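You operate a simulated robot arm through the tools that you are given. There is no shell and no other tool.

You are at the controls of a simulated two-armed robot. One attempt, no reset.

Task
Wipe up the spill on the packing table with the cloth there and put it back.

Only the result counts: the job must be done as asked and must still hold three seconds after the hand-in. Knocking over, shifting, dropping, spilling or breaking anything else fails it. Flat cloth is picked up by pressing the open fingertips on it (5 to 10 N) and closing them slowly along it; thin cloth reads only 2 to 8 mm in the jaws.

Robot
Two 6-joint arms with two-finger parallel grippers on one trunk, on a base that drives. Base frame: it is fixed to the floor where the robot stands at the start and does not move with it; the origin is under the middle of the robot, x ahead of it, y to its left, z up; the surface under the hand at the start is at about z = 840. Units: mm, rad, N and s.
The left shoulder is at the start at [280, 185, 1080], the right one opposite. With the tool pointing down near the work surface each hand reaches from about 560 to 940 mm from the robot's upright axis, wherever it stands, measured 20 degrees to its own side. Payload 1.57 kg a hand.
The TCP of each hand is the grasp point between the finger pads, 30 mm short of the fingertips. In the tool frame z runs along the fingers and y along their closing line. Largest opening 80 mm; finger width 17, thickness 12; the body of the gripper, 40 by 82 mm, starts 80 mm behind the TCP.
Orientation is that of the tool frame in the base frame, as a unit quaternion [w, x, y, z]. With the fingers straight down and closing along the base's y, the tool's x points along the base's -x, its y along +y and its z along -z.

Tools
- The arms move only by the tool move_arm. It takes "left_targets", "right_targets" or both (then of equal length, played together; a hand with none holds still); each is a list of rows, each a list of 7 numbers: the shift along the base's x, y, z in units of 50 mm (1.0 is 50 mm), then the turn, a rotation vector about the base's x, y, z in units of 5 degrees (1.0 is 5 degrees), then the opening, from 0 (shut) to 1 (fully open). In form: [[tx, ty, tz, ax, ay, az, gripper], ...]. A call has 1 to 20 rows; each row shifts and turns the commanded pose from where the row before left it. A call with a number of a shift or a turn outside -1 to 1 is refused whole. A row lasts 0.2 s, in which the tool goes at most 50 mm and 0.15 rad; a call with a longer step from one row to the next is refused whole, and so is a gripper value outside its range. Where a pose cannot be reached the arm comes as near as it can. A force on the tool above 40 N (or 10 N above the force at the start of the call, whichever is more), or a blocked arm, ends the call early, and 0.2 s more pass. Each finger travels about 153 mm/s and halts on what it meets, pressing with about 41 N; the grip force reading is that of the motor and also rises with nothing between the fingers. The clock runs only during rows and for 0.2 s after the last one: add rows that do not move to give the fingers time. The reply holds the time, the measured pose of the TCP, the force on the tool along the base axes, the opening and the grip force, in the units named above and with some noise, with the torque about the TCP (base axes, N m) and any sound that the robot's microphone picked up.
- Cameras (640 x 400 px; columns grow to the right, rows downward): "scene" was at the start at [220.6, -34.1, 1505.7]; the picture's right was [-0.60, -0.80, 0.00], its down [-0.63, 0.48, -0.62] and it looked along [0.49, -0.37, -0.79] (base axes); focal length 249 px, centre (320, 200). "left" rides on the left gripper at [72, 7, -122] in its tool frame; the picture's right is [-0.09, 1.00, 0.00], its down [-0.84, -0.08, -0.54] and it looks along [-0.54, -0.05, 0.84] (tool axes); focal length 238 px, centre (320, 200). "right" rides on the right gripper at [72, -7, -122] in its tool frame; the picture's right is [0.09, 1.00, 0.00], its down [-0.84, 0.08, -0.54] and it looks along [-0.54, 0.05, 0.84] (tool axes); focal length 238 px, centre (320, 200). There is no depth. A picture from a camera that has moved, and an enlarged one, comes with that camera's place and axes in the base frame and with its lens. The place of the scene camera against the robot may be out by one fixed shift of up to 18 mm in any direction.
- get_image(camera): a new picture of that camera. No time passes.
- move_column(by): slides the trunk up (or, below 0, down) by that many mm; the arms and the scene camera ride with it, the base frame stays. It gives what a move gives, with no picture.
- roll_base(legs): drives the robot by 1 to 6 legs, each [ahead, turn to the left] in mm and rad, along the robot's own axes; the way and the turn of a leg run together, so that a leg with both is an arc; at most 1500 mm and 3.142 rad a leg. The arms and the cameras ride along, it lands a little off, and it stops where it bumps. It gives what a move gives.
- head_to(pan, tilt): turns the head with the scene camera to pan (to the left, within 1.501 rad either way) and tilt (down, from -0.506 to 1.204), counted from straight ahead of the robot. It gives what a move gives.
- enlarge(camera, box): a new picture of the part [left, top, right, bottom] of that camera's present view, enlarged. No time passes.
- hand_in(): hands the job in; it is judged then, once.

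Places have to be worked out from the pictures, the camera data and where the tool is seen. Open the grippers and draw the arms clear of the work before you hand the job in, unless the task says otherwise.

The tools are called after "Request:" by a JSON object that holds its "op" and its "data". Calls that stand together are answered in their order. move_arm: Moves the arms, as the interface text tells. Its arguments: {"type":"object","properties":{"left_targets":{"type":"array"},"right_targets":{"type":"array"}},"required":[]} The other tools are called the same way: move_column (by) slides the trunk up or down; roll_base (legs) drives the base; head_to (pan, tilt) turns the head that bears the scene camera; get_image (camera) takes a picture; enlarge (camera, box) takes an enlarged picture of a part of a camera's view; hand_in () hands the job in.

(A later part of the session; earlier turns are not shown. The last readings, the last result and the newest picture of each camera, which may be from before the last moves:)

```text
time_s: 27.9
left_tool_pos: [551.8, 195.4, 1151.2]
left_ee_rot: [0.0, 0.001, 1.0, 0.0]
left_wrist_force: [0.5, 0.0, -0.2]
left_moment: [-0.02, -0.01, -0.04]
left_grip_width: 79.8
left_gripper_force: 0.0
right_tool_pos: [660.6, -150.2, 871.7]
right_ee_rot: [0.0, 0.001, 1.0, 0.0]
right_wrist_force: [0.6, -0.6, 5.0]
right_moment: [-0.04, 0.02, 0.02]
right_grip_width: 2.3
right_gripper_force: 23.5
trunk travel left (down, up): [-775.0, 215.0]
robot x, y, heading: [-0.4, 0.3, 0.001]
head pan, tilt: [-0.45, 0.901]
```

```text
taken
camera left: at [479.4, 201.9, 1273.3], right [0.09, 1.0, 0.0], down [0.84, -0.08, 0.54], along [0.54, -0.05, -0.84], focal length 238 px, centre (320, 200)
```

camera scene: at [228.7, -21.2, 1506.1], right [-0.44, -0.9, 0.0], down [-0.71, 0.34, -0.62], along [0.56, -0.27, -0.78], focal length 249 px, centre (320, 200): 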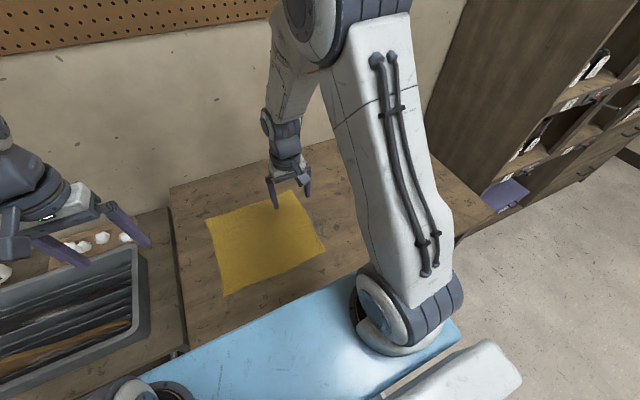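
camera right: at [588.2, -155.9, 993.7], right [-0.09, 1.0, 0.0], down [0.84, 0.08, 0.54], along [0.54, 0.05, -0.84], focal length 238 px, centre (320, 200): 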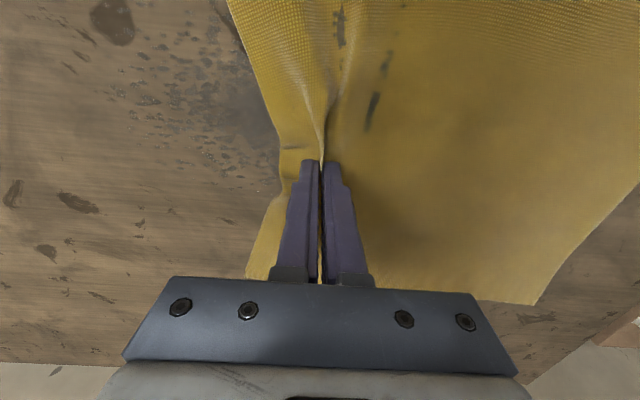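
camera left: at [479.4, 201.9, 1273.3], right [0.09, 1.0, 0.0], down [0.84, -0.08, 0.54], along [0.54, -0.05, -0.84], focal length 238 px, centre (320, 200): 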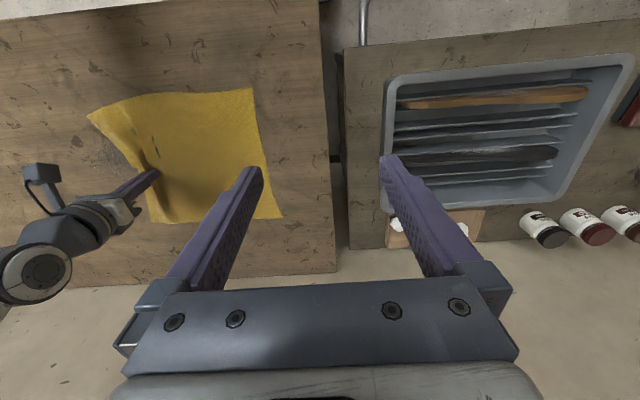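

Gripped: 2.3 mm in the jaws. I'll look at the dark spots on the cloth and the grey spatter closely before moving.

Request:
{"op": "enlarge", "data": {"camera": "right", "box": [100, 0, 420, 200]}}

```text
2.00 times, centred on (260, 100) of right
camera zoom: at [588.2, -155.9, 993.7], right [-0.09, 1.0, 0.0], down [0.84, 0.08, 0.54], along [0.54, 0.05, -0.84], focal length 477 px, centre (440, 400)
```

zoom: 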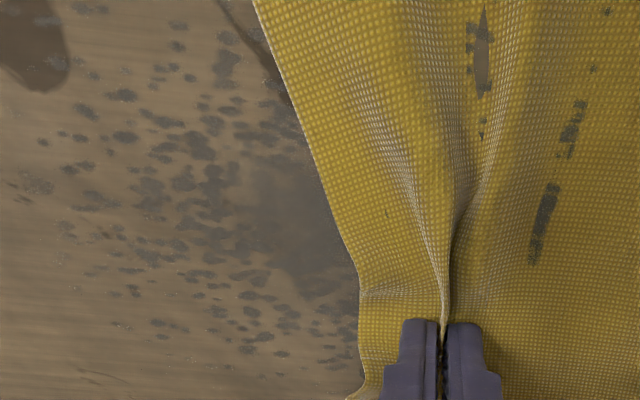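

The grey mark also shows where the cloth dips into the surface, so it extends beneath the cloth. I'll now drag the gripped edge to the right along the table with light contact, wiping over that mark on the way.

Request:
{"op": "move_arm", "data": {"right_targets": [[0, -0.15, 0, 0, 0, 0, 0], [0, -0.25, 0, 0, 0, 0, 0], [0, -0.3, 0, 0, 0, 0, 0], [0, -0.3, 0, 0, 0, 0, 0], [0, -0.3, 0, 0, 0, 0, 0], [0, -0.3, 0, 0, 0, 0, 0], [0, -0.3, 0, 0, 0, 0, 0], [0, -0.2, 0, 0, 0, 0, 0], [0, 0, 0, 0, 0, 0, 0]]}}

Request:
{"op": "get_image", "data": {"camera": "right"}}

Request:
{"op": "get_image", "data": {"camera": "left"}}

```text
time_s: 29.9
left_tool_pos: [552.5, 195.5, 1151.0]
left_ee_rot: [0.001, 0.001, 1.0, 0.0]
left_wrist_force: [0.1, -0.2, -0.1]
left_moment: [0.03, -0.01, -0.01]
left_grip_width: 80.2
left_gripper_force: 0.0
right_tool_pos: [661.2, -256.2, 871.0]
right_ee_rot: [-0.002, 0.001, 1.0, 0.001]
right_wrist_force: [-0.1, 0.9, 3.2]
right_moment: [0.01, -0.03, -0.01]
right_grip_width: 2.2
right_gripper_force: 24.1
trunk travel left (down, up): [-775.0, 215.0]
robot x, y, heading: [-0.9, -2.7, 0.0]
head pan, tilt: [-0.45, 0.901]
```

```text
taken
camera right: at [588.4, -261.5, 993.9], right [-0.09, 1.0, 0.0], down [0.84, 0.08, 0.54], along [0.54, 0.05, -0.84], focal length 238 px, centre (320, 200)
```

right: 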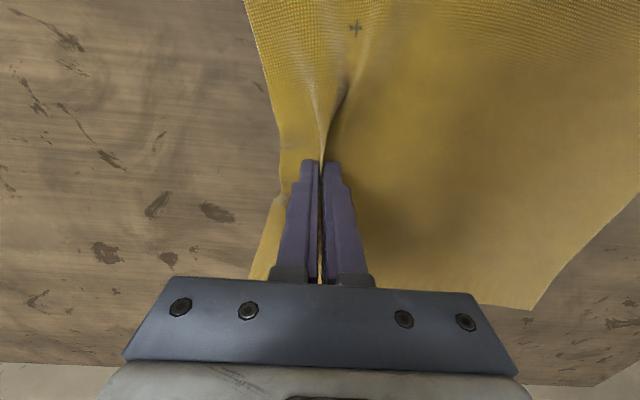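

```text
taken
camera left: at [479.5, 201.9, 1273.2], right [0.09, 1.0, 0.0], down [0.84, -0.08, 0.54], along [0.54, -0.05, -0.84], focal length 238 px, centre (320, 200)
```

left: 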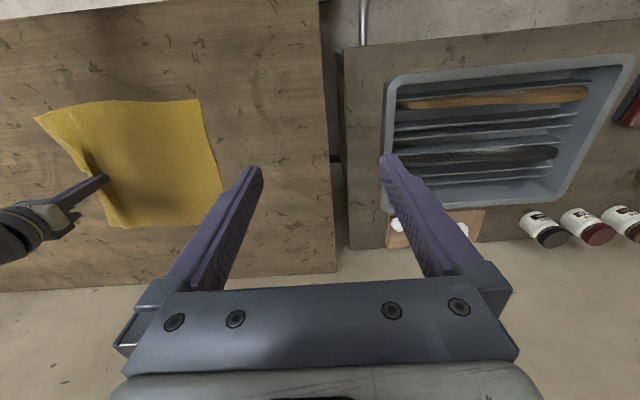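

The cloth trails flat behind the hand with light contact. I'll continue dragging toward the near side of the puddle at (732, -450).

Request:
{"op": "move_arm", "data": {"right_targets": [[0.08, -0.2, 0, 0, 0, 0, 0], [0.12, -0.3, 0, 0, 0, 0, 0], [0.14, -0.38, 0, 0, 0, 0, 0], [0.14, -0.38, 0, 0, 0, 0, 0], [0.14, -0.38, 0, 0, 0, 0, 0], [0.14, -0.38, 0, 0, 0, 0, 0], [0.14, -0.38, 0, 0, 0, 0, 0], [0.14, -0.38, 0, 0, 0, 0, 0], [0.14, -0.38, 0, 0, 0, 0, 0], [0.14, -0.38, 0, 0, 0, 0, 0], [0.1, -0.3, 0, 0, 0, 0, 0], [0, 0, 0, 0, 0, 0, 0]]}}

Request:
{"op": "get_image", "data": {"camera": "right"}}

Request:
{"op": "get_image", "data": {"camera": "left"}}

```text
time_s: 32.5
left_tool_pos: [551.2, 195.8, 1151.8]
left_ee_rot: [0.0, 0.001, 1.0, 0.0]
left_wrist_force: [0.2, 0.5, -0.1]
left_moment: [-0.03, 0.01, -0.02]
left_grip_width: 80.0
left_gripper_force: 0.1
right_tool_pos: [733.7, -446.0, 870.9]
right_ee_rot: [0.001, 0.0, 1.0, 0.0]
right_wrist_force: [0.2, 3.9, 13.4]
right_moment: [0.09, -0.03, 0.02]
right_grip_width: 1.9
right_gripper_force: 23.2
trunk travel left (down, up): [-775.0, 215.0]
robot x, y, heading: [1.1, 2.2, -0.001]
head pan, tilt: [-0.45, 0.901]
```

```text
taken
camera right: at [660.5, -452.0, 993.5], right [-0.09, 1.0, 0.0], down [0.84, 0.08, 0.54], along [0.54, 0.05, -0.84], focal length 238 px, centre (320, 200)
```

right: 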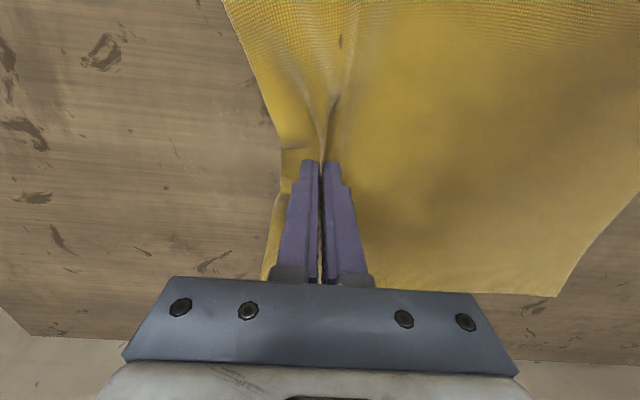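

```text
taken
camera left: at [479.1, 202.4, 1273.5], right [0.09, 1.0, 0.0], down [0.84, -0.08, 0.54], along [0.54, -0.05, -0.84], focal length 238 px, centre (320, 200)
```

left: 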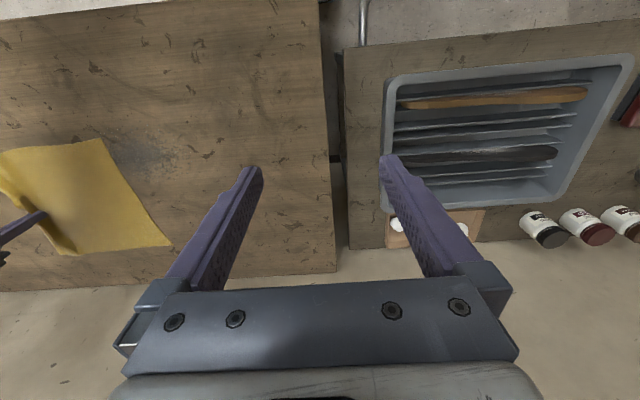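

Force is 13 N at the near side of the puddle. The original cloth spot is now bared; I'll enlarge to see whether the grey mark there is a wet spill or an old stain.

Request:
{"op": "enlarge", "data": {"camera": "left", "box": [90, 90, 330, 240]}}

Request:
{"op": "enlarge", "data": {"camera": "right", "box": [120, 40, 360, 190]}}

Request:
{"op": "head_to", "data": {"pan": -0.35, "tilt": 0.95}}

Request:
{"op": "get_image", "data": {"camera": "scene"}}

Request:
{"op": "enlarge", "data": {"camera": "scene", "box": [180, 100, 380, 225]}}

```text
2.67 times, centred on (210, 165) of left
camera zoom: at [479.1, 202.4, 1273.5], right [0.09, 1.0, 0.0], down [0.84, -0.08, 0.54], along [0.54, -0.05, -0.84], focal length 636 px, centre (613, 293)
```

zoom: 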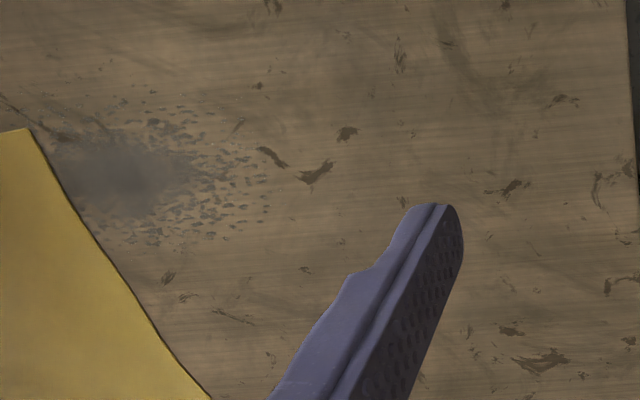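

```text
2.67 times, centred on (240, 115) of right
camera zoom: at [660.5, -452.0, 993.5], right [-0.09, 1.0, 0.0], down [0.84, 0.08, 0.54], along [0.54, 0.05, -0.84], focal length 636 px, centre (533, 427)
```

zoom: 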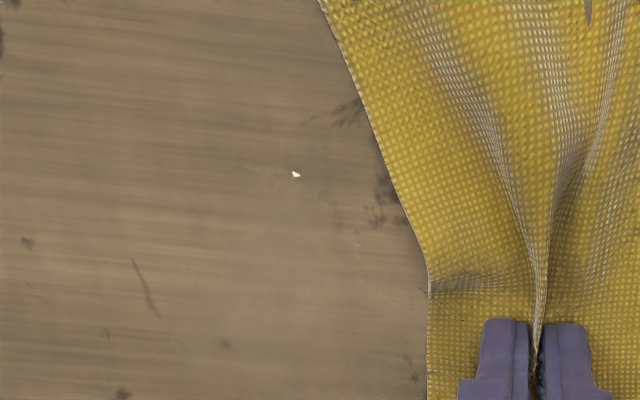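

```text
time_s: 33.2
left_tool_pos: [551.2, 194.9, 1151.5]
left_ee_rot: [0.0, 0.001, 1.0, 0.0]
left_wrist_force: [0.4, 0.2, 0.3]
left_moment: [0.0, 0.01, 0.03]
left_grip_width: 79.9
left_gripper_force: 0.0
right_tool_pos: [732.2, -447.0, 870.1]
right_ee_rot: [0.001, 0.001, 1.0, -0.001]
right_wrist_force: [1.5, 4.1, 17.1]
right_moment: [0.1, 0.0, 0.02]
right_grip_width: 2.0
right_gripper_force: 23.5
trunk travel left (down, up): [-775.0, 215.0]
robot x, y, heading: [-0.1, 0.9, -0.001]
head pan, tilt: [-0.351, 0.949]
```

```text
taken
camera scene: at [228.3, -12.8, 1502.7], right [-0.34, -0.94, 0.0], down [-0.76, 0.28, -0.58], along [0.55, -0.2, -0.81], focal length 249 px, centre (320, 200)
```

scene: 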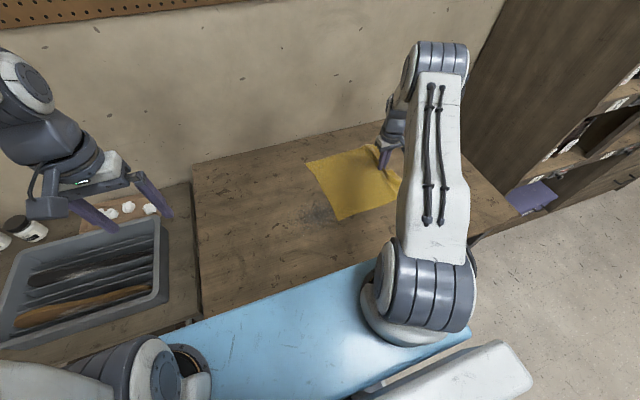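

```text
3.20 times, centred on (280, 162) of scene
camera zoom: at [228.3, -12.8, 1502.7], right [-0.34, -0.94, 0.0], down [-0.76, 0.28, -0.58], along [0.55, -0.2, -0.81], focal length 796 px, centre (448, 320)
```

zoom: 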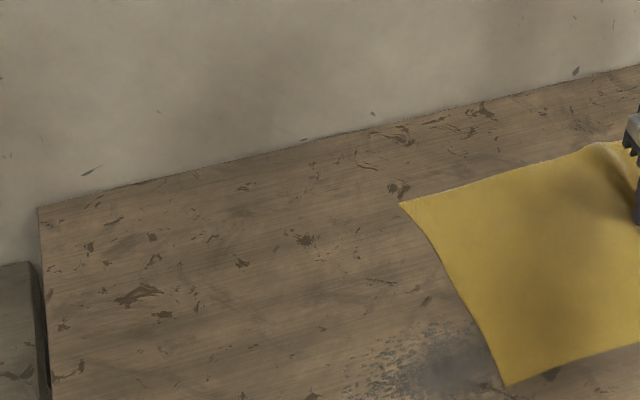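

The bared area shows the grey patch is a matte stain around (622, -185), while the glinting clear puddle is at the right of my hand. I'll wipe the puddle now with side-to-side strokes in x, stepping in -y so the cloth stays stretched, after easing the pressure by 1 mm.

Request:
{"op": "move_arm", "data": {"right_targets": [[0, -0.16, 0.02, 0, 0, 0, 0], [-0.4, 0, 0, 0, 0, 0, 0], [-0.4, 0, 0, 0, 0, 0, 0], [0, -0.28, 0, 0, 0, 0, 0], [0.4, 0, 0, 0, 0, 0, 0], [0.4, 0, 0, 0, 0, 0, 0], [0.4, 0, 0, 0, 0, 0, 0], [0.4, 0, 0, 0, 0, 0, 0], [0, -0.28, 0, 0, 0, 0, 0], [-0.45, 0, 0, 0, 0, 0, 0], [-0.45, 0, 0, 0, 0, 0, 0], [-0.45, 0, 0, 0, 0, 0, 0], [-0.45, 0, 0, 0, 0, 0, 0], [0, 0, 0, 0, 0, 0, 0]]}}

Request:
{"op": "get_image", "data": {"camera": "right"}}

Request:
{"op": "enlarge", "data": {"camera": "right", "box": [100, 60, 340, 210]}}

```text
time_s: 36.2
left_tool_pos: [551.8, 196.0, 1150.9]
left_ee_rot: [0.0, 0.0, 1.0, -0.001]
left_wrist_force: [0.3, 0.9, -0.1]
left_moment: [-0.01, 0.02, -0.03]
left_grip_width: 79.9
left_gripper_force: 0.1
right_tool_pos: [681.9, -484.1, 874.5]
right_ee_rot: [0.001, 0.001, 1.0, 0.0]
right_wrist_force: [0.4, -0.5, -0.5]
right_moment: [-0.01, -0.01, -0.02]
right_grip_width: 2.3
right_gripper_force: 23.4
trunk travel left (down, up): [-775.0, 215.0]
robot x, y, heading: [-1.5, -2.2, -0.001]
head pan, tilt: [-0.351, 0.949]
```

```text
taken
camera right: at [609.7, -489.6, 995.9], right [-0.09, 1.0, 0.0], down [0.84, 0.08, 0.54], along [0.54, 0.05, -0.84], focal length 238 px, centre (320, 200)
```

right: 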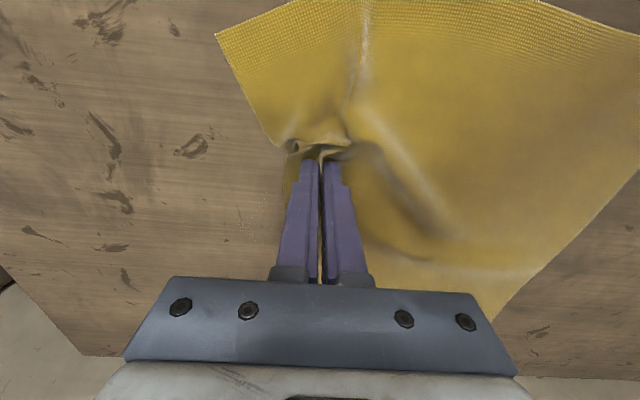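

```text
2.67 times, centred on (220, 135) of right
camera zoom: at [609.7, -489.6, 995.9], right [-0.09, 1.0, 0.0], down [0.84, 0.08, 0.54], along [0.54, 0.05, -0.84], focal length 636 px, centre (587, 373)
```

zoom: 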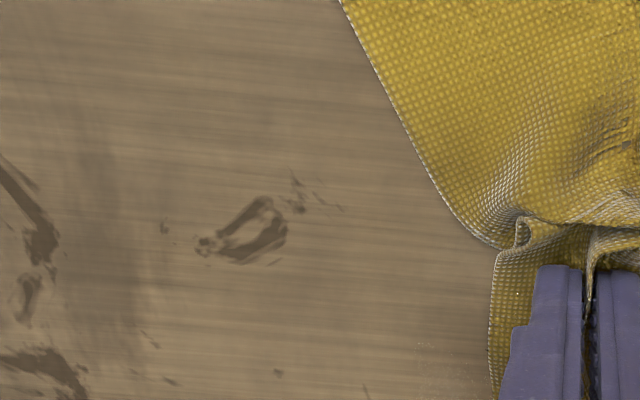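

The cloth bunched a bit at the turn and the tip is now at z = 874.5 with no force, so it wasn't pressing at the end. I'll go down gently to restore contact.

Request:
{"op": "move_arm", "data": {"right_targets": [[0, 0, -0.03, 0, 0, 0, 0], [0, 0, -0.02, 0, 0, 0, 0], [0, 0, 0, 0, 0, 0, 0]]}}

```text
time_s: 37.0
left_tool_pos: [552.3, 196.0, 1151.1]
left_ee_rot: [0.001, 0.002, 1.0, 0.0]
left_wrist_force: [0.4, 0.0, 0.6]
left_moment: [0.01, -0.01, 0.0]
left_grip_width: 80.0
left_gripper_force: 0.1
right_tool_pos: [682.3, -484.4, 871.9]
right_ee_rot: [0.002, 0.001, 1.0, 0.0]
right_wrist_force: [1.6, 0.5, 5.6]
right_moment: [0.01, -0.03, -0.05]
right_grip_width: 2.2
right_gripper_force: 24.0
trunk travel left (down, up): [-775.0, 215.0]
robot x, y, heading: [0.9, -0.8, 0.002]
head pan, tilt: [-0.351, 0.949]
```

5.6 N now. I'll stroke in +x across the puddle with a slight extra press, then check the force at the end of the stroke.

Request:
{"op": "move_arm", "data": {"right_targets": [[0, -0.1, -0.01, 0, 0, 0, 0], [0.3, 0, 0, 0, 0, 0, 0], [0.4, 0, 0, 0, 0, 0, 0], [0.4, 0, 0, 0, 0, 0, 0], [0.4, 0, 0, 0, 0, 0, 0], [0.3, 0, 0, 0, 0, 0, 0]]}}

Request:
{"op": "get_image", "data": {"camera": "right"}}

```text
time_s: 38.4
left_tool_pos: [550.7, 196.6, 1151.1]
left_ee_rot: [0.0, 0.001, 1.0, 0.0]
left_wrist_force: [0.3, 0.9, 0.3]
left_moment: [0.01, 0.01, 0.01]
left_grip_width: 79.9
left_gripper_force: 0.0
right_tool_pos: [771.7, -487.1, 871.1]
right_ee_rot: [0.0, 0.001, 1.0, 0.0]
right_wrist_force: [-6.7, -0.6, 15.0]
right_moment: [-0.05, 0.2, -0.02]
right_grip_width: 2.2
right_gripper_force: 23.6
trunk travel left (down, up): [-775.0, 215.0]
robot x, y, heading: [-2.8, -0.4, 0.001]
head pan, tilt: [-0.351, 0.949]
```

```text
taken
camera right: at [699.1, -491.2, 993.6], right [-0.09, 1.0, 0.0], down [0.84, 0.08, 0.54], along [0.54, 0.05, -0.84], focal length 238 px, centre (320, 200)
```

right: 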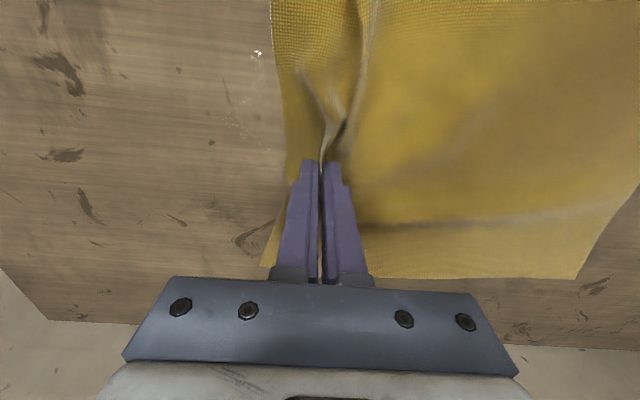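

15 N and in contact. The remaining puddle rim shows just right of the cloth (glint and faint outline), so I step -y and stroke back in -x.

Request:
{"op": "move_arm", "data": {"right_targets": [[0, -0.3, 0.01, 0, 0, 0, 0], [-0.3, 0, 0, 0, 0, 0, 0], [-0.4, 0, 0, 0, 0, 0, 0], [-0.4, 0, 0, 0, 0, 0, 0], [-0.4, 0, 0, 0, 0, 0, 0], [-0.3, 0, 0, 0, 0, 0, 0]]}}

Request:
{"op": "get_image", "data": {"camera": "right"}}

```text
time_s: 39.8
left_tool_pos: [552.3, 196.4, 1150.8]
left_ee_rot: [-0.001, 0.0, 1.0, 0.0]
left_wrist_force: [0.6, 0.3, -0.8]
left_moment: [0.0, 0.03, 0.0]
left_grip_width: 79.9
left_gripper_force: 0.0
right_tool_pos: [680.9, -503.6, 872.3]
right_ee_rot: [0.003, 0.0, 1.0, -0.001]
right_wrist_force: [8.5, -0.4, 24.1]
right_moment: [-0.05, -0.21, 0.03]
right_grip_width: 2.2
right_gripper_force: 23.7
trunk travel left (down, up): [-775.0, 215.0]
robot x, y, heading: [0.5, -5.1, 0.0]
head pan, tilt: [-0.351, 0.949]
```

```text
taken
camera right: at [609.2, -507.9, 993.2], right [-0.09, 1.0, 0.0], down [0.83, 0.08, 0.55], along [0.54, 0.05, -0.84], focal length 238 px, centre (320, 200)
```

right: 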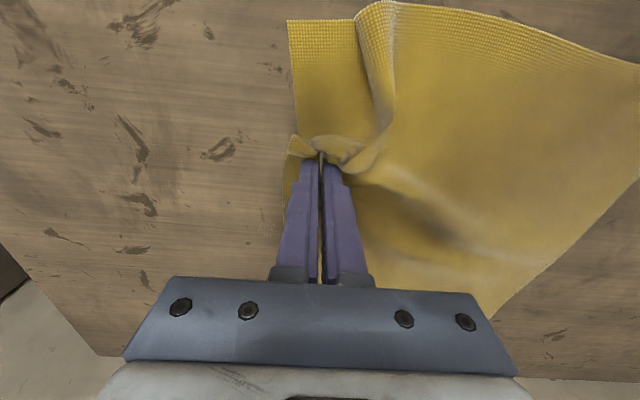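

24 N, a little heavy; I'll raise 1.5 mm, step -y by 15 mm and stroke in +x again.

Request:
{"op": "move_arm", "data": {"right_targets": [[0, -0.3, 0.03, 0, 0, 0, 0], [0.3, 0, 0, 0, 0, 0, 0], [0.4, 0, 0, 0, 0, 0, 0], [0.4, 0, 0, 0, 0, 0, 0], [0.4, 0, 0, 0, 0, 0, 0], [0.3, 0, 0, 0, 0, 0, 0]]}}

Request:
{"op": "get_image", "data": {"camera": "right"}}

```text
time_s: 41.2
left_tool_pos: [551.5, 195.7, 1150.4]
left_ee_rot: [0.0, 0.001, 1.0, 0.0]
left_wrist_force: [-0.2, -0.2, -0.5]
left_moment: [-0.02, -0.01, 0.0]
left_grip_width: 80.2
left_gripper_force: 0.0
right_tool_pos: [770.4, -518.0, 871.1]
right_ee_rot: [0.0, 0.001, 1.0, 0.0]
right_wrist_force: [-4.9, -1.7, 12.2]
right_moment: [-0.09, 0.15, -0.01]
right_grip_width: 2.3
right_gripper_force: 23.4
trunk travel left (down, up): [-775.0, 215.0]
robot x, y, heading: [-0.1, -0.4, 0.003]
head pan, tilt: [-0.351, 0.949]
```

```text
taken
camera right: at [698.0, -522.7, 993.6], right [-0.09, 1.0, 0.0], down [0.84, 0.08, 0.54], along [0.54, 0.05, -0.84], focal length 238 px, centre (320, 200)
```

right: 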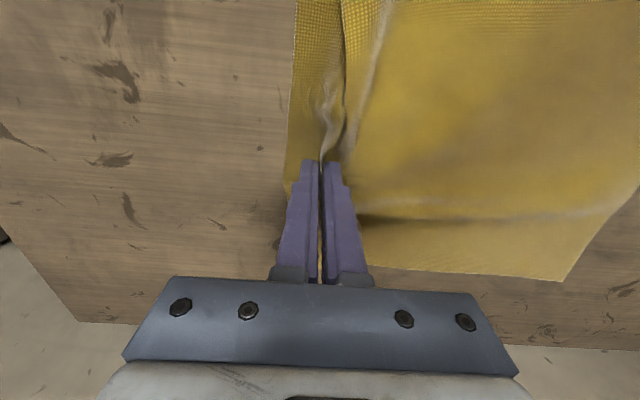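

12 N at the stroke's end and the rim beyond the cloth is hardly visible now. I'll do two more strokes at y = -533 and y = -548 to cover the far side of the puddle.

Request:
{"op": "move_arm", "data": {"right_targets": [[0, -0.3, 0.02, 0, 0, 0, 0], [-0.3, 0, 0, 0, 0, 0, 0], [-0.4, 0, 0, 0, 0, 0, 0], [-0.4, 0, 0, 0, 0, 0, 0], [-0.4, 0, 0, 0, 0, 0, 0], [-0.3, 0, 0, 0, 0, 0, 0]]}}

Request:
{"op": "move_arm", "data": {"right_targets": [[0, -0.3, 0.03, 0, 0, 0, 0], [0.3, 0, 0, 0, 0, 0, 0], [0.4, 0, 0, 0, 0, 0, 0], [0.4, 0, 0, 0, 0, 0, 0], [0.4, 0, 0, 0, 0, 0, 0], [0.25, 0, 0, 0, 0, 0, 0]]}}

Request:
{"op": "get_image", "data": {"camera": "right"}}

```text
time_s: 42.6
left_tool_pos: [551.6, 196.2, 1152.5]
left_ee_rot: [0.0, 0.001, 1.0, 0.0]
left_wrist_force: [0.4, -0.3, -0.5]
left_moment: [0.04, -0.02, 0.02]
left_grip_width: 79.7
left_gripper_force: 0.0
right_tool_pos: [681.0, -532.0, 873.1]
right_ee_rot: [-0.001, 0.002, 1.0, 0.0]
right_wrist_force: [0.3, -0.5, -0.4]
right_moment: [-0.02, -0.05, 0.01]
right_grip_width: 2.1
right_gripper_force: 23.7
trunk travel left (down, up): [-775.0, 215.0]
robot x, y, heading: [2.1, -1.5, 0.003]
head pan, tilt: [-0.351, 0.949]
```

```text
time_s: 44.0
left_tool_pos: [552.2, 194.6, 1152.7]
left_ee_rot: [0.0, 0.001, 1.0, 0.0]
left_wrist_force: [-1.2, 0.0, -0.1]
left_moment: [0.01, -0.01, -0.02]
left_grip_width: 79.9
left_gripper_force: 0.0
right_tool_pos: [772.1, -547.4, 877.2]
right_ee_rot: [-0.001, 0.001, 1.0, 0.0]
right_wrist_force: [0.2, 0.1, -0.3]
right_moment: [-0.03, -0.01, -0.02]
right_grip_width: 2.0
right_gripper_force: 24.0
trunk travel left (down, up): [-775.0, 215.0]
robot x, y, heading: [-0.5, -0.5, -0.003]
head pan, tilt: [-0.351, 0.949]
```

```text
taken
camera right: at [698.6, -553.1, 998.7], right [-0.09, 1.0, 0.0], down [0.84, 0.08, 0.54], along [0.54, 0.05, -0.84], focal length 238 px, centre (320, 200)
```

right: 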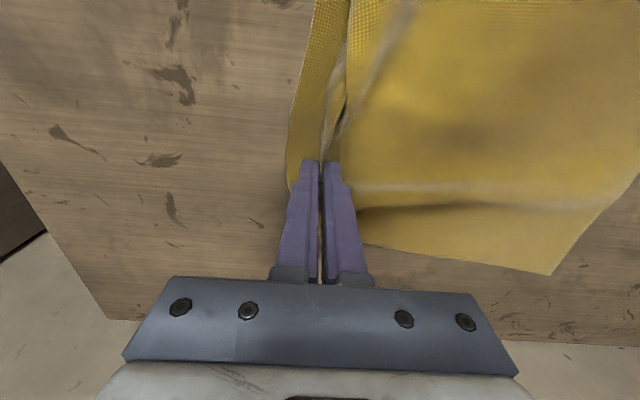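

The last two strokes lost contact (z up to 877). I'll lower back to about 871.5, check the force, and repeat the outer strokes with pressure.

Request:
{"op": "move_arm", "data": {"right_targets": [[0, 0, -0.06, 0, 0, 0, 0], [0, 0, -0.04, 0, 0, 0, 0], [0, 0, -0.02, 0, 0, 0, 0], [0, 0, 0, 0, 0, 0, 0]]}}

```text
time_s: 45.0
left_tool_pos: [551.3, 195.7, 1151.8]
left_ee_rot: [0.0, 0.001, 1.0, 0.0]
left_wrist_force: [-0.1, -0.1, -0.7]
left_moment: [-0.01, -0.03, 0.03]
left_grip_width: 80.0
left_gripper_force: 0.0
right_tool_pos: [770.5, -548.8, 871.3]
right_ee_rot: [0.001, 0.001, 1.0, 0.0]
right_wrist_force: [-4.6, 3.1, 19.5]
right_moment: [0.09, 0.15, -0.02]
right_grip_width: 2.1
right_gripper_force: 24.4
trunk travel left (down, up): [-775.0, 215.0]
robot x, y, heading: [1.4, 0.9, 0.0]
head pan, tilt: [-0.351, 0.949]
```

19.5 N here; I ease 0.8 mm and stroke -x at y = -548.

Request:
{"op": "move_arm", "data": {"right_targets": [[-0.1, 0, 0.016, 0, 0, 0, 0], [-0.3, 0, 0, 0, 0, 0, 0], [-0.35, 0, 0, 0, 0, 0, 0], [-0.35, 0, 0, 0, 0, 0, 0], [-0.35, 0, 0, 0, 0, 0, 0], [-0.35, 0, 0, 0, 0, 0, 0]]}}

Request:
{"op": "get_image", "data": {"camera": "right"}}

```text
time_s: 46.4
left_tool_pos: [551.5, 196.4, 1150.6]
left_ee_rot: [0.0, 0.001, 1.0, 0.0]
left_wrist_force: [-0.3, 0.7, 0.1]
left_moment: [-0.02, -0.01, -0.01]
left_grip_width: 80.2
left_gripper_force: 0.1
right_tool_pos: [679.3, -549.5, 872.4]
right_ee_rot: [0.001, -0.001, 1.0, 0.0]
right_wrist_force: [6.5, -1.3, 16.9]
right_moment: [-0.04, -0.19, 0.04]
right_grip_width: 2.1
right_gripper_force: 23.9
trunk travel left (down, up): [-775.0, 215.0]
robot x, y, heading: [-0.7, -0.4, -0.001]
head pan, tilt: [-0.351, 0.949]
```

```text
taken
camera right: at [607.2, -553.6, 993.5], right [-0.09, 1.0, 0.0], down [0.84, 0.08, 0.54], along [0.54, 0.05, -0.84], focal length 238 px, centre (320, 200)
```

right: 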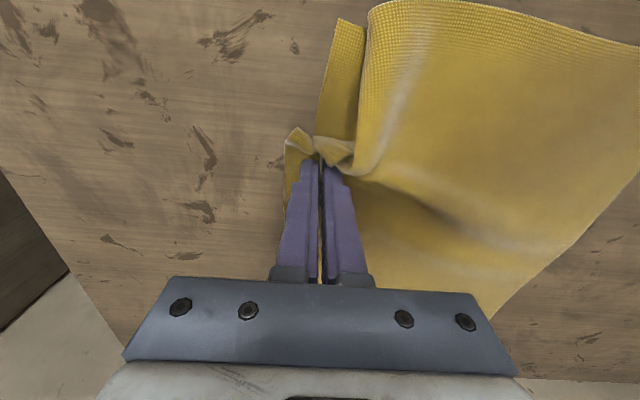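

Contact was kept (17 N). One more pressed stroke in +x at y = -533 to cover the strip I missed.

Request:
{"op": "move_arm", "data": {"right_targets": [[0, 0.3, 0.01, 0, 0, 0, 0], [0.3, 0, 0, 0, 0, 0, 0], [0.4, 0, 0, 0, 0, 0, 0], [0.4, 0, 0, 0, 0, 0, 0], [0.4, 0, 0, 0, 0, 0, 0], [0.3, 0, 0, 0, 0, 0, 0]]}}

Request:
{"op": "get_image", "data": {"camera": "scene"}}

```text
time_s: 47.8
left_tool_pos: [550.7, 195.6, 1152.5]
left_ee_rot: [0.0, 0.0, 1.0, 0.0]
left_wrist_force: [-0.1, -0.3, 0.3]
left_moment: [0.0, -0.01, -0.02]
left_grip_width: 80.1
left_gripper_force: 0.0
right_tool_pos: [771.9, -534.6, 871.5]
right_ee_rot: [0.001, 0.001, 1.0, 0.001]
right_wrist_force: [-6.1, 0.6, 15.1]
right_moment: [-0.03, 0.2, -0.01]
right_grip_width: 2.4
right_gripper_force: 23.6
trunk travel left (down, up): [-775.0, 215.0]
robot x, y, heading: [0.5, 0.3, -0.002]
head pan, tilt: [-0.351, 0.949]
```

```text
taken
camera scene: at [227.9, -12.9, 1502.6], right [-0.34, -0.94, 0.0], down [-0.76, 0.28, -0.58], along [0.55, -0.2, -0.81], focal length 249 px, centre (320, 200)
```

scene: 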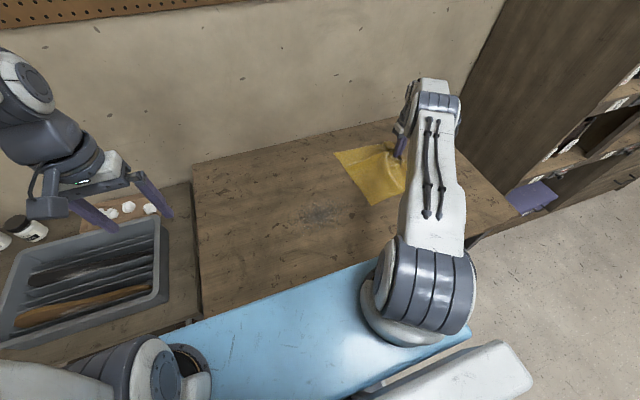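

15 N; all strips across the puddle have been pressed once. I'll look at how the cloth lies and at the grey stain's look before lifting.

Request:
{"op": "enlarge", "data": {"camera": "scene", "box": [260, 120, 460, 245]}}

Request:
{"op": "get_image", "data": {"camera": "left"}}

Request:
{"op": "enlarge", "data": {"camera": "left", "box": [0, 80, 240, 230]}}

```text
3.20 times, centred on (360, 182) of scene
camera zoom: at [227.9, -12.9, 1502.6], right [-0.34, -0.94, 0.0], down [-0.76, 0.28, -0.58], along [0.55, -0.2, -0.81], focal length 796 px, centre (192, 256)
```

zoom: 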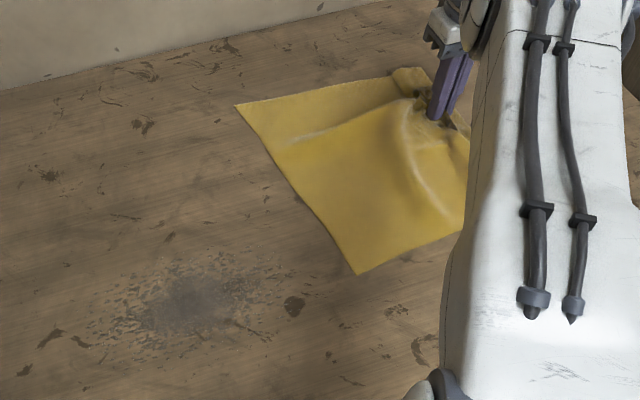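

```text
taken
camera left: at [478.7, 202.4, 1273.5], right [0.09, 1.0, 0.0], down [0.84, -0.08, 0.54], along [0.54, -0.05, -0.84], focal length 238 px, centre (320, 200)
```

left: 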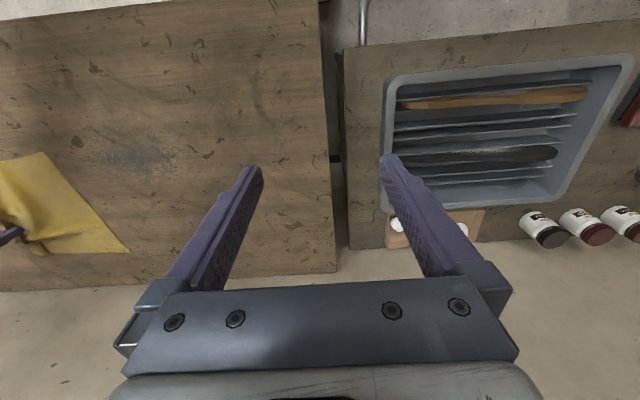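

```text
2.67 times, centred on (120, 155) of left
camera zoom: at [478.7, 202.4, 1273.5], right [0.09, 1.0, 0.0], down [0.84, -0.08, 0.54], along [0.54, -0.05, -0.84], focal length 636 px, centre (853, 320)
```

zoom: 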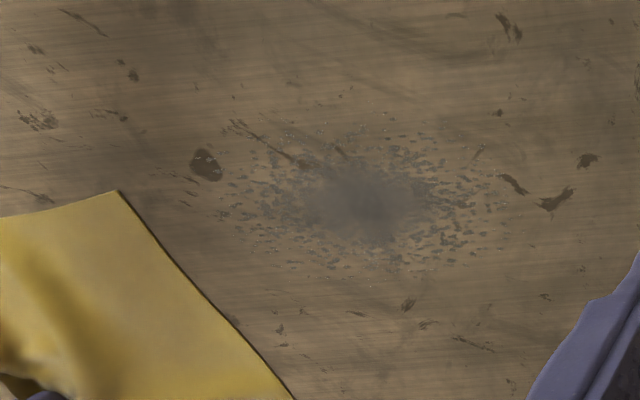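

The grey patch looks like a matte soft-edged mark with speckles, unchanged so far. Before letting go, I'll raise the tip slightly and pull the edge to about (665, -590) so the cloth straightens out, trailing over the puddle again.

Request:
{"op": "move_arm", "data": {"right_targets": [[-0.1, 0, 0.2, 0, 0, 0, 0], [-0.3, -0.1, 0.1, 0, 0, 0, 0], [-0.35, -0.15, 0, 0, 0, 0, 0], [-0.35, -0.15, 0, 0, 0, 0, 0], [-0.35, -0.2, 0, 0, 0, 0, 0], [-0.35, -0.2, 0, 0, 0, 0, 0], [-0.35, -0.25, 0, 0, 0, 0, 0], [0, -0.1, -0.1, 0, 0, 0, 0], [0, 0, 0, 0, 0, 0, 0]]}}

Request:
{"op": "get_image", "data": {"camera": "right"}}

Request:
{"op": "enlarge", "data": {"camera": "scene", "box": [260, 120, 460, 245]}}

```text
time_s: 49.8
left_tool_pos: [551.5, 196.3, 1151.0]
left_ee_rot: [-0.001, 0.001, 1.0, 0.0]
left_wrist_force: [0.1, -0.4, 0.4]
left_moment: [0.01, 0.02, -0.01]
left_grip_width: 79.9
left_gripper_force: 0.0
right_tool_pos: [660.9, -591.4, 880.1]
right_ee_rot: [0.0, 0.0, 1.0, 0.0]
right_wrist_force: [0.4, -0.1, 0.3]
right_moment: [-0.01, -0.02, 0.02]
right_grip_width: 2.1
right_gripper_force: 24.0
trunk travel left (down, up): [-775.0, 215.0]
robot x, y, heading: [-2.1, 0.1, 0.001]
head pan, tilt: [-0.351, 0.949]
```

```text
taken
camera right: at [588.5, -597.0, 1001.6], right [-0.09, 1.0, 0.0], down [0.84, 0.08, 0.54], along [0.54, 0.05, -0.84], focal length 238 px, centre (320, 200)
```

right: 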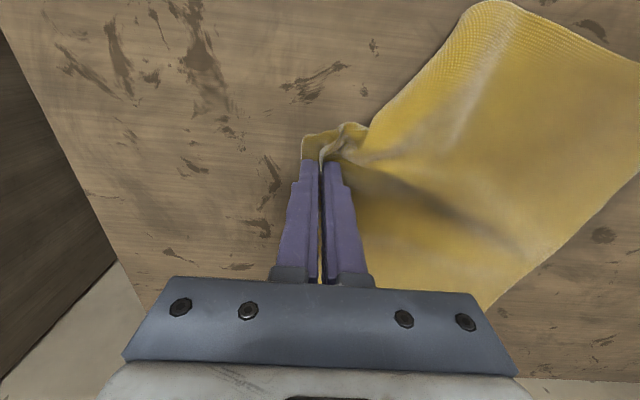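

```text
3.20 times, centred on (360, 182) of scene
camera zoom: at [229.0, -13.5, 1502.5], right [-0.34, -0.94, 0.0], down [-0.76, 0.28, -0.58], along [0.55, -0.2, -0.81], focal length 796 px, centre (192, 256)
```

zoom: 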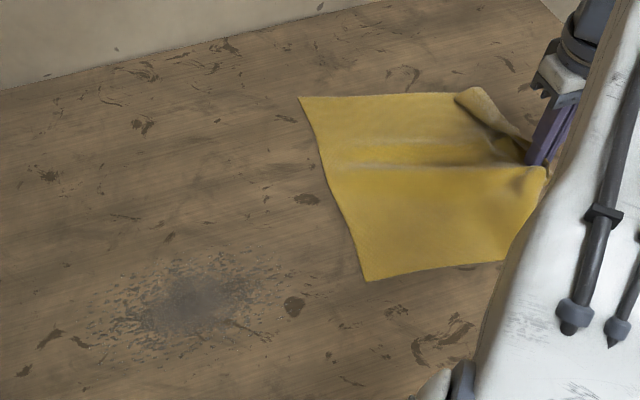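

A corner got folded under near the hand. I'll lift the cloth fully clear so it hangs and unfolds, and use that to inspect the puddle area.

Request:
{"op": "move_arm", "data": {"right_targets": [[0, 0.1, 0.3, 0, 0, 0, 0], [0, 0.1, 0.5, 0, 0, 0, 0], [0, 0.1, 0.6, 0, 0, 0, 0], [0, 0.1, 0.7, 0, 0, 0, 0], [0, 0.1, 0.7, 0, 0, 0, 0], [0, 0.1, 0.7, 0, 0, 0, 0], [0, 0.1, 0.7, 0, 0, 0, 0], [0, 0.1, 0.7, 0, 0, 0, 0], [0, 0.1, 0.7, 0, 0, 0, 0], [0, 0.1, 0.6, 0, 0, 0, 0], [0, 0, 0.3, 0, 0, 0, 0], [0, 0, 0, 0, 0, 0, 0]]}}

Request:
{"op": "get_image", "data": {"camera": "scene"}}

Request:
{"op": "get_image", "data": {"camera": "right"}}

Request:
{"op": "get_image", "data": {"camera": "left"}}

```text
time_s: 52.4
left_tool_pos: [550.1, 195.3, 1151.0]
left_ee_rot: [-0.001, 0.001, 1.0, 0.001]
left_wrist_force: [-0.3, 0.5, 0.3]
left_moment: [-0.01, 0.03, 0.03]
left_grip_width: 80.0
left_gripper_force: 0.1
right_tool_pos: [660.8, -540.1, 1203.9]
right_ee_rot: [0.0, 0.0, 1.0, 0.0]
right_wrist_force: [-0.1, 0.0, -0.3]
right_moment: [0.02, -0.01, -0.04]
right_grip_width: 2.5
right_gripper_force: 23.7
trunk travel left (down, up): [-775.0, 215.0]
robot x, y, heading: [0.9, -4.5, -0.002]
head pan, tilt: [-0.351, 0.949]
```

```text
taken
camera scene: at [229.0, -13.4, 1502.5], right [-0.34, -0.94, 0.0], down [-0.76, 0.28, -0.58], along [0.55, -0.2, -0.81], focal length 249 px, centre (320, 200)
```

scene: 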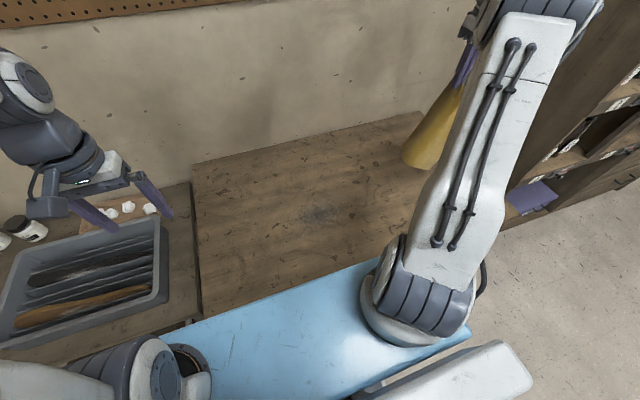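

```text
taken
camera right: at [589.0, -544.8, 1326.4], right [-0.09, 1.0, 0.0], down [0.84, 0.08, 0.54], along [0.54, 0.05, -0.84], focal length 238 px, centre (320, 200)
```

right: 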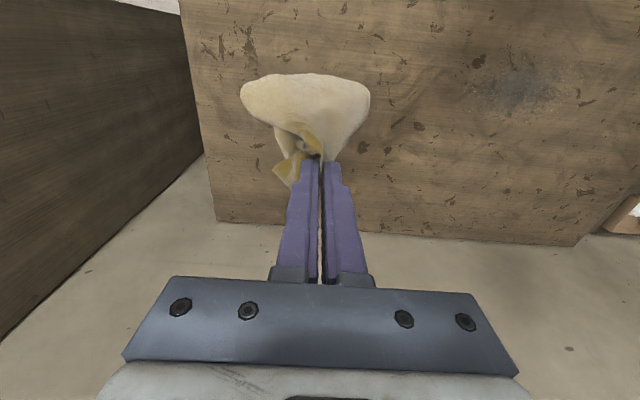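

```text
taken
camera left: at [479.6, 202.0, 1273.2], right [0.09, 1.0, 0.0], down [0.84, -0.08, 0.54], along [0.54, -0.05, -0.84], focal length 238 px, centre (320, 200)
```

left: 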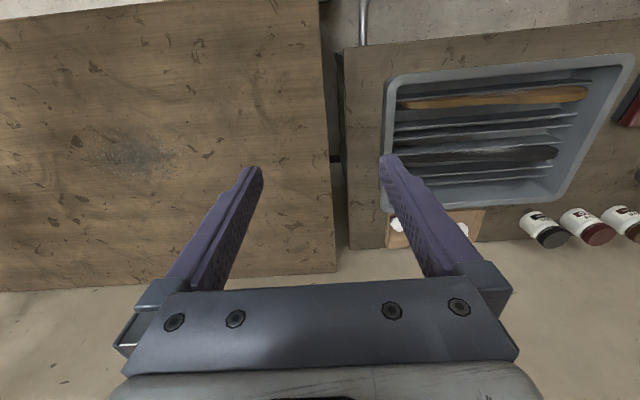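

The cloth hangs free in a cone. I'll zoom on the puddle site from the left and scene cameras to check for leftover glints.

Request:
{"op": "enlarge", "data": {"camera": "left", "box": [0, 160, 160, 260]}}

Request:
{"op": "enlarge", "data": {"camera": "scene", "box": [330, 110, 490, 210]}}

Request:
{"op": "move_arm", "data": {"right_targets": [[0, 0.3, 0, 0, 0, 0, 0], [0, 0.5, 0, 0, 0, 0, 0], [-0.05, 0.6, 0, 0, 0, 0, 0], [-0.05, 0.6, 0, 0, 0, 0, 0], [-0.05, 0.6, 0, 0, 0, 0, 0], [-0.05, 0.6, 0, 0, 0, 0, 0], [-0.05, 0.6, 0, 0, 0, 0, 0], [-0.05, 0.5, 0, 0, 0, 0, 0], [0, 0.3, 0, 0, 0, 0, 0], [0, 0, 0, 0, 0, 0, 0]]}}

Request:
{"op": "get_image", "data": {"camera": "right"}}

Request:
{"op": "enlarge", "data": {"camera": "right", "box": [90, 60, 330, 210]}}

Request:
{"op": "get_image", "data": {"camera": "scene"}}

```text
4.00 times, centred on (80, 210) of left
camera zoom: at [479.6, 202.0, 1273.2], right [0.09, 1.0, 0.0], down [0.84, -0.08, 0.54], along [0.54, -0.05, -0.84], focal length 953 px, centre (1280, 160)
```

zoom: 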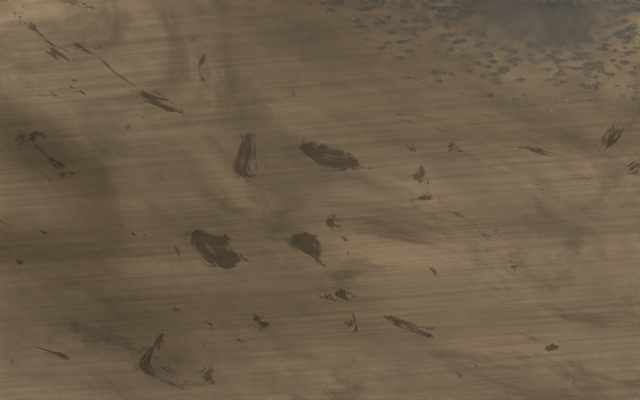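

```text
4.00 times, centred on (410, 160) of scene
camera zoom: at [229.0, -13.4, 1502.5], right [-0.34, -0.94, 0.0], down [-0.76, 0.28, -0.58], along [0.55, -0.2, -0.81], focal length 995 px, centre (-40, 360)
```

zoom: 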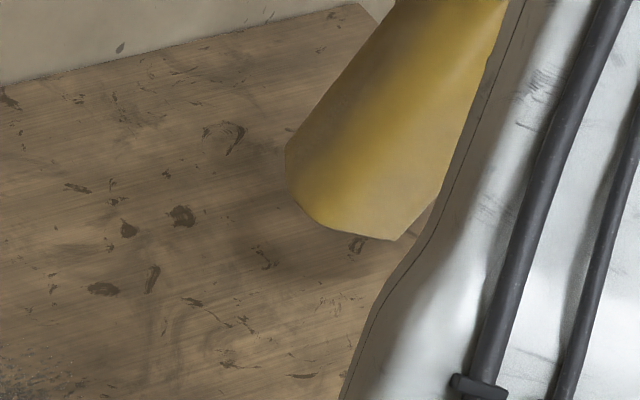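

```text
time_s: 54.6
left_tool_pos: [551.7, 195.7, 1151.3]
left_ee_rot: [0.0, 0.0, 1.0, 0.0]
left_wrist_force: [0.1, -0.3, -0.7]
left_moment: [0.02, 0.02, 0.0]
left_grip_width: 79.9
left_gripper_force: 0.1
right_tool_pos: [647.2, -311.1, 1202.9]
right_ee_rot: [0.0, 0.001, 1.0, 0.0]
right_wrist_force: [-0.4, 0.6, -0.9]
right_moment: [-0.02, 0.0, -0.05]
right_grip_width: 2.1
right_gripper_force: 23.9
trunk travel left (down, up): [-775.0, 215.0]
robot x, y, heading: [2.3, 1.3, -0.003]
head pan, tilt: [-0.351, 0.949]
```

```text
taken
camera right: at [575.0, -316.4, 1325.5], right [-0.09, 1.0, 0.0], down [0.84, 0.08, 0.54], along [0.54, 0.05, -0.84], focal length 238 px, centre (320, 200)
```

right: 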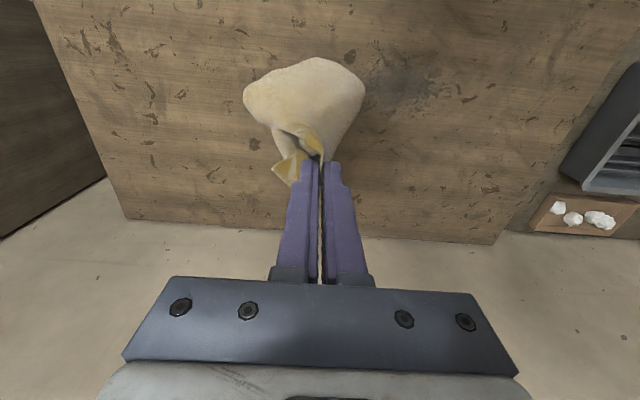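

```text
2.67 times, centred on (210, 135) of right
camera zoom: at [575.0, -316.4, 1325.5], right [-0.09, 1.0, 0.0], down [0.84, 0.08, 0.54], along [0.54, 0.05, -0.84], focal length 636 px, centre (613, 373)
```

zoom: 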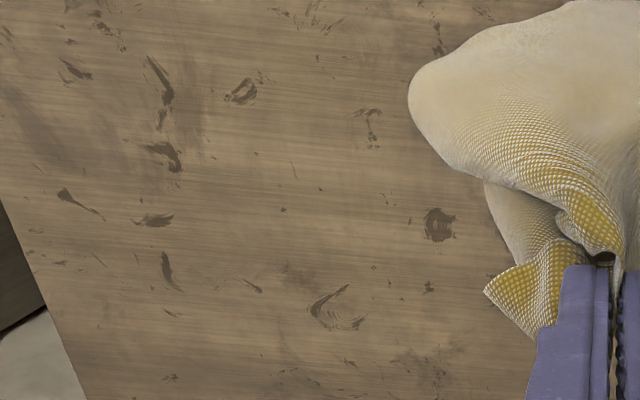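

```text
taken
camera scene: at [229.0, -13.3, 1502.5], right [-0.34, -0.94, 0.0], down [-0.76, 0.28, -0.58], along [0.55, -0.2, -0.81], focal length 249 px, centre (320, 200)
```

scene: 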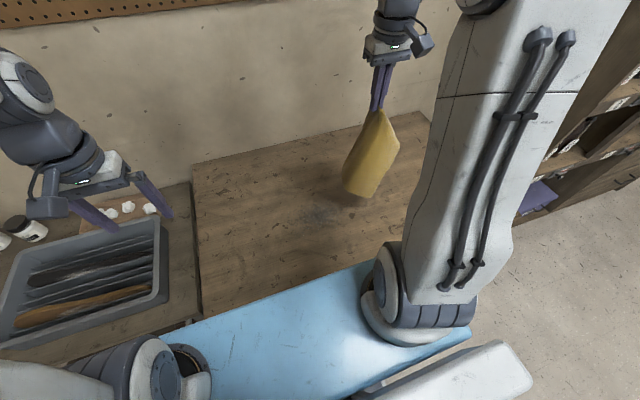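

No glints or rim remain at the puddle site in any view, so it is wiped. I'll also give the grey mark a pressed pass to see whether it comes off: first I move the left hand further away, and bring the hanging cloth over to (622, +80) high up.

Request:
{"op": "move_arm", "data": {"left_targets": [[0, 0.3, 0.2, 0, 0, 0, 1], [0, 0.5, 0.2, 0, 0, 0, 1], [0, 0.5, 0.2, 0, 0, 0, 1], [0, 0.5, 0.2, 0, 0, 0, 1], [0, 0.4, 0.2, 0, 0, 0, 1], [0, 0.3, 0, 0, 0, 0, 1], [0, 0, 0, 0, 0, 0, 1], [0, 0, 0, 0, 0, 0, 1], [0, 0, 0, 0, 0, 0, 1], [0, 0, 0, 0, 0, 0, 1], [0, 0, 0, 0, 0, 0, 1], [0, 0, 0, 0, 0, 0, 1]], "right_targets": [[0, 0.3, 0, 0, 0, 0, 0], [-0.05, 0.6, 0, 0, 0, 0, 0], [-0.05, 0.8, 0, 0, 0, 0, 0], [-0.05, 0.9, 0, 0, 0, 0, 0], [-0.05, 0.9, 0, 0, 0, 0, 0], [-0.05, 0.9, 0, 0, 0, 0, 0], [-0.05, 0.9, 0, 0, 0, 0, 0], [-0.05, 0.9, 0, 0, 0, 0, 0], [-0.05, 0.8, 0, 0, 0, 0, 0], [-0.05, 0.5, 0, 0, 0, 0, 0], [0, 0.3, 0, 0, 0, 0, 0], [0, 0, 0, 0, 0, 0, 0]]}}

Request:
{"op": "get_image", "data": {"camera": "scene"}}

Request:
{"op": "get_image", "data": {"camera": "left"}}

Request:
{"op": "get_image", "data": {"camera": "right"}}

```text
time_s: 57.2
left_tool_pos: [548.8, 318.9, 1200.9]
left_ee_rot: [0.0, 0.001, 1.0, 0.0]
left_wrist_force: [0.0, 0.2, -0.7]
left_moment: [0.03, 0.0, 0.02]
left_grip_width: 80.1
left_gripper_force: 0.1
right_tool_pos: [623.6, 80.5, 1203.2]
right_ee_rot: [0.0, 0.001, 1.0, 0.001]
right_wrist_force: [-0.1, -0.6, -1.7]
right_moment: [0.01, 0.0, 0.01]
right_grip_width: 2.1
right_gripper_force: 23.2
trunk travel left (down, up): [-775.0, 215.0]
robot x, y, heading: [-1.4, 1.6, -0.001]
head pan, tilt: [-0.351, 0.949]
```

```text
taken
camera scene: at [229.0, -13.2, 1502.5], right [-0.34, -0.94, 0.0], down [-0.76, 0.28, -0.58], along [0.55, -0.2, -0.81], focal length 249 px, centre (320, 200)
```

scene: 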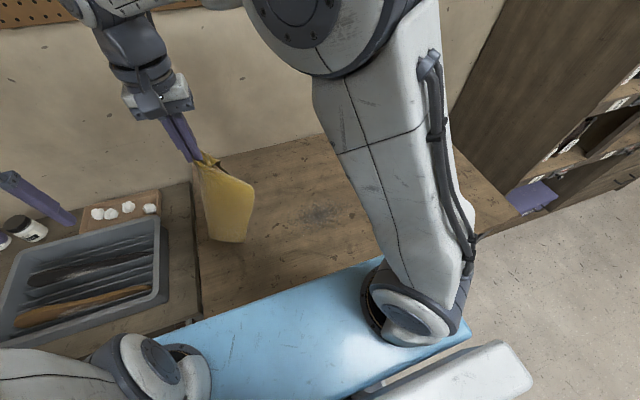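

```text
taken
camera left: at [477.4, 325.6, 1322.4], right [0.09, 1.0, 0.0], down [0.84, -0.08, 0.54], along [0.54, -0.05, -0.84], focal length 238 px, centre (320, 200)
```

left: 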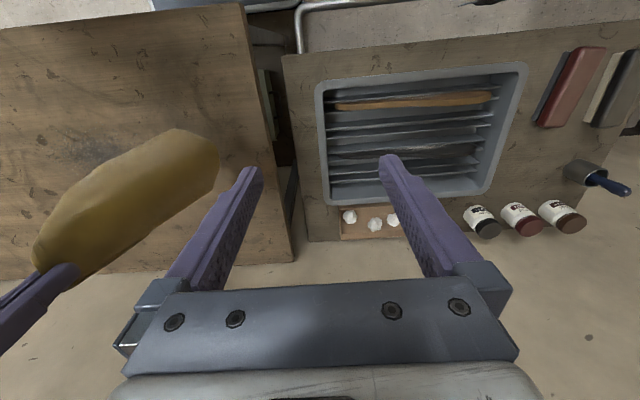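

```text
taken
camera right: at [551.1, 75.1, 1325.7], right [-0.09, 1.0, 0.0], down [0.84, 0.08, 0.54], along [0.54, 0.05, -0.84], focal length 238 px, centre (320, 200)
```

right: 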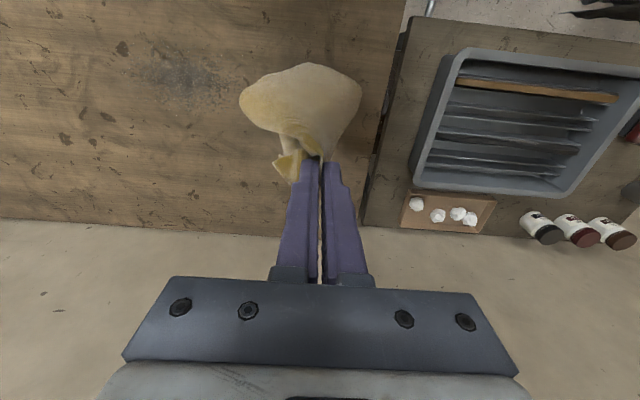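

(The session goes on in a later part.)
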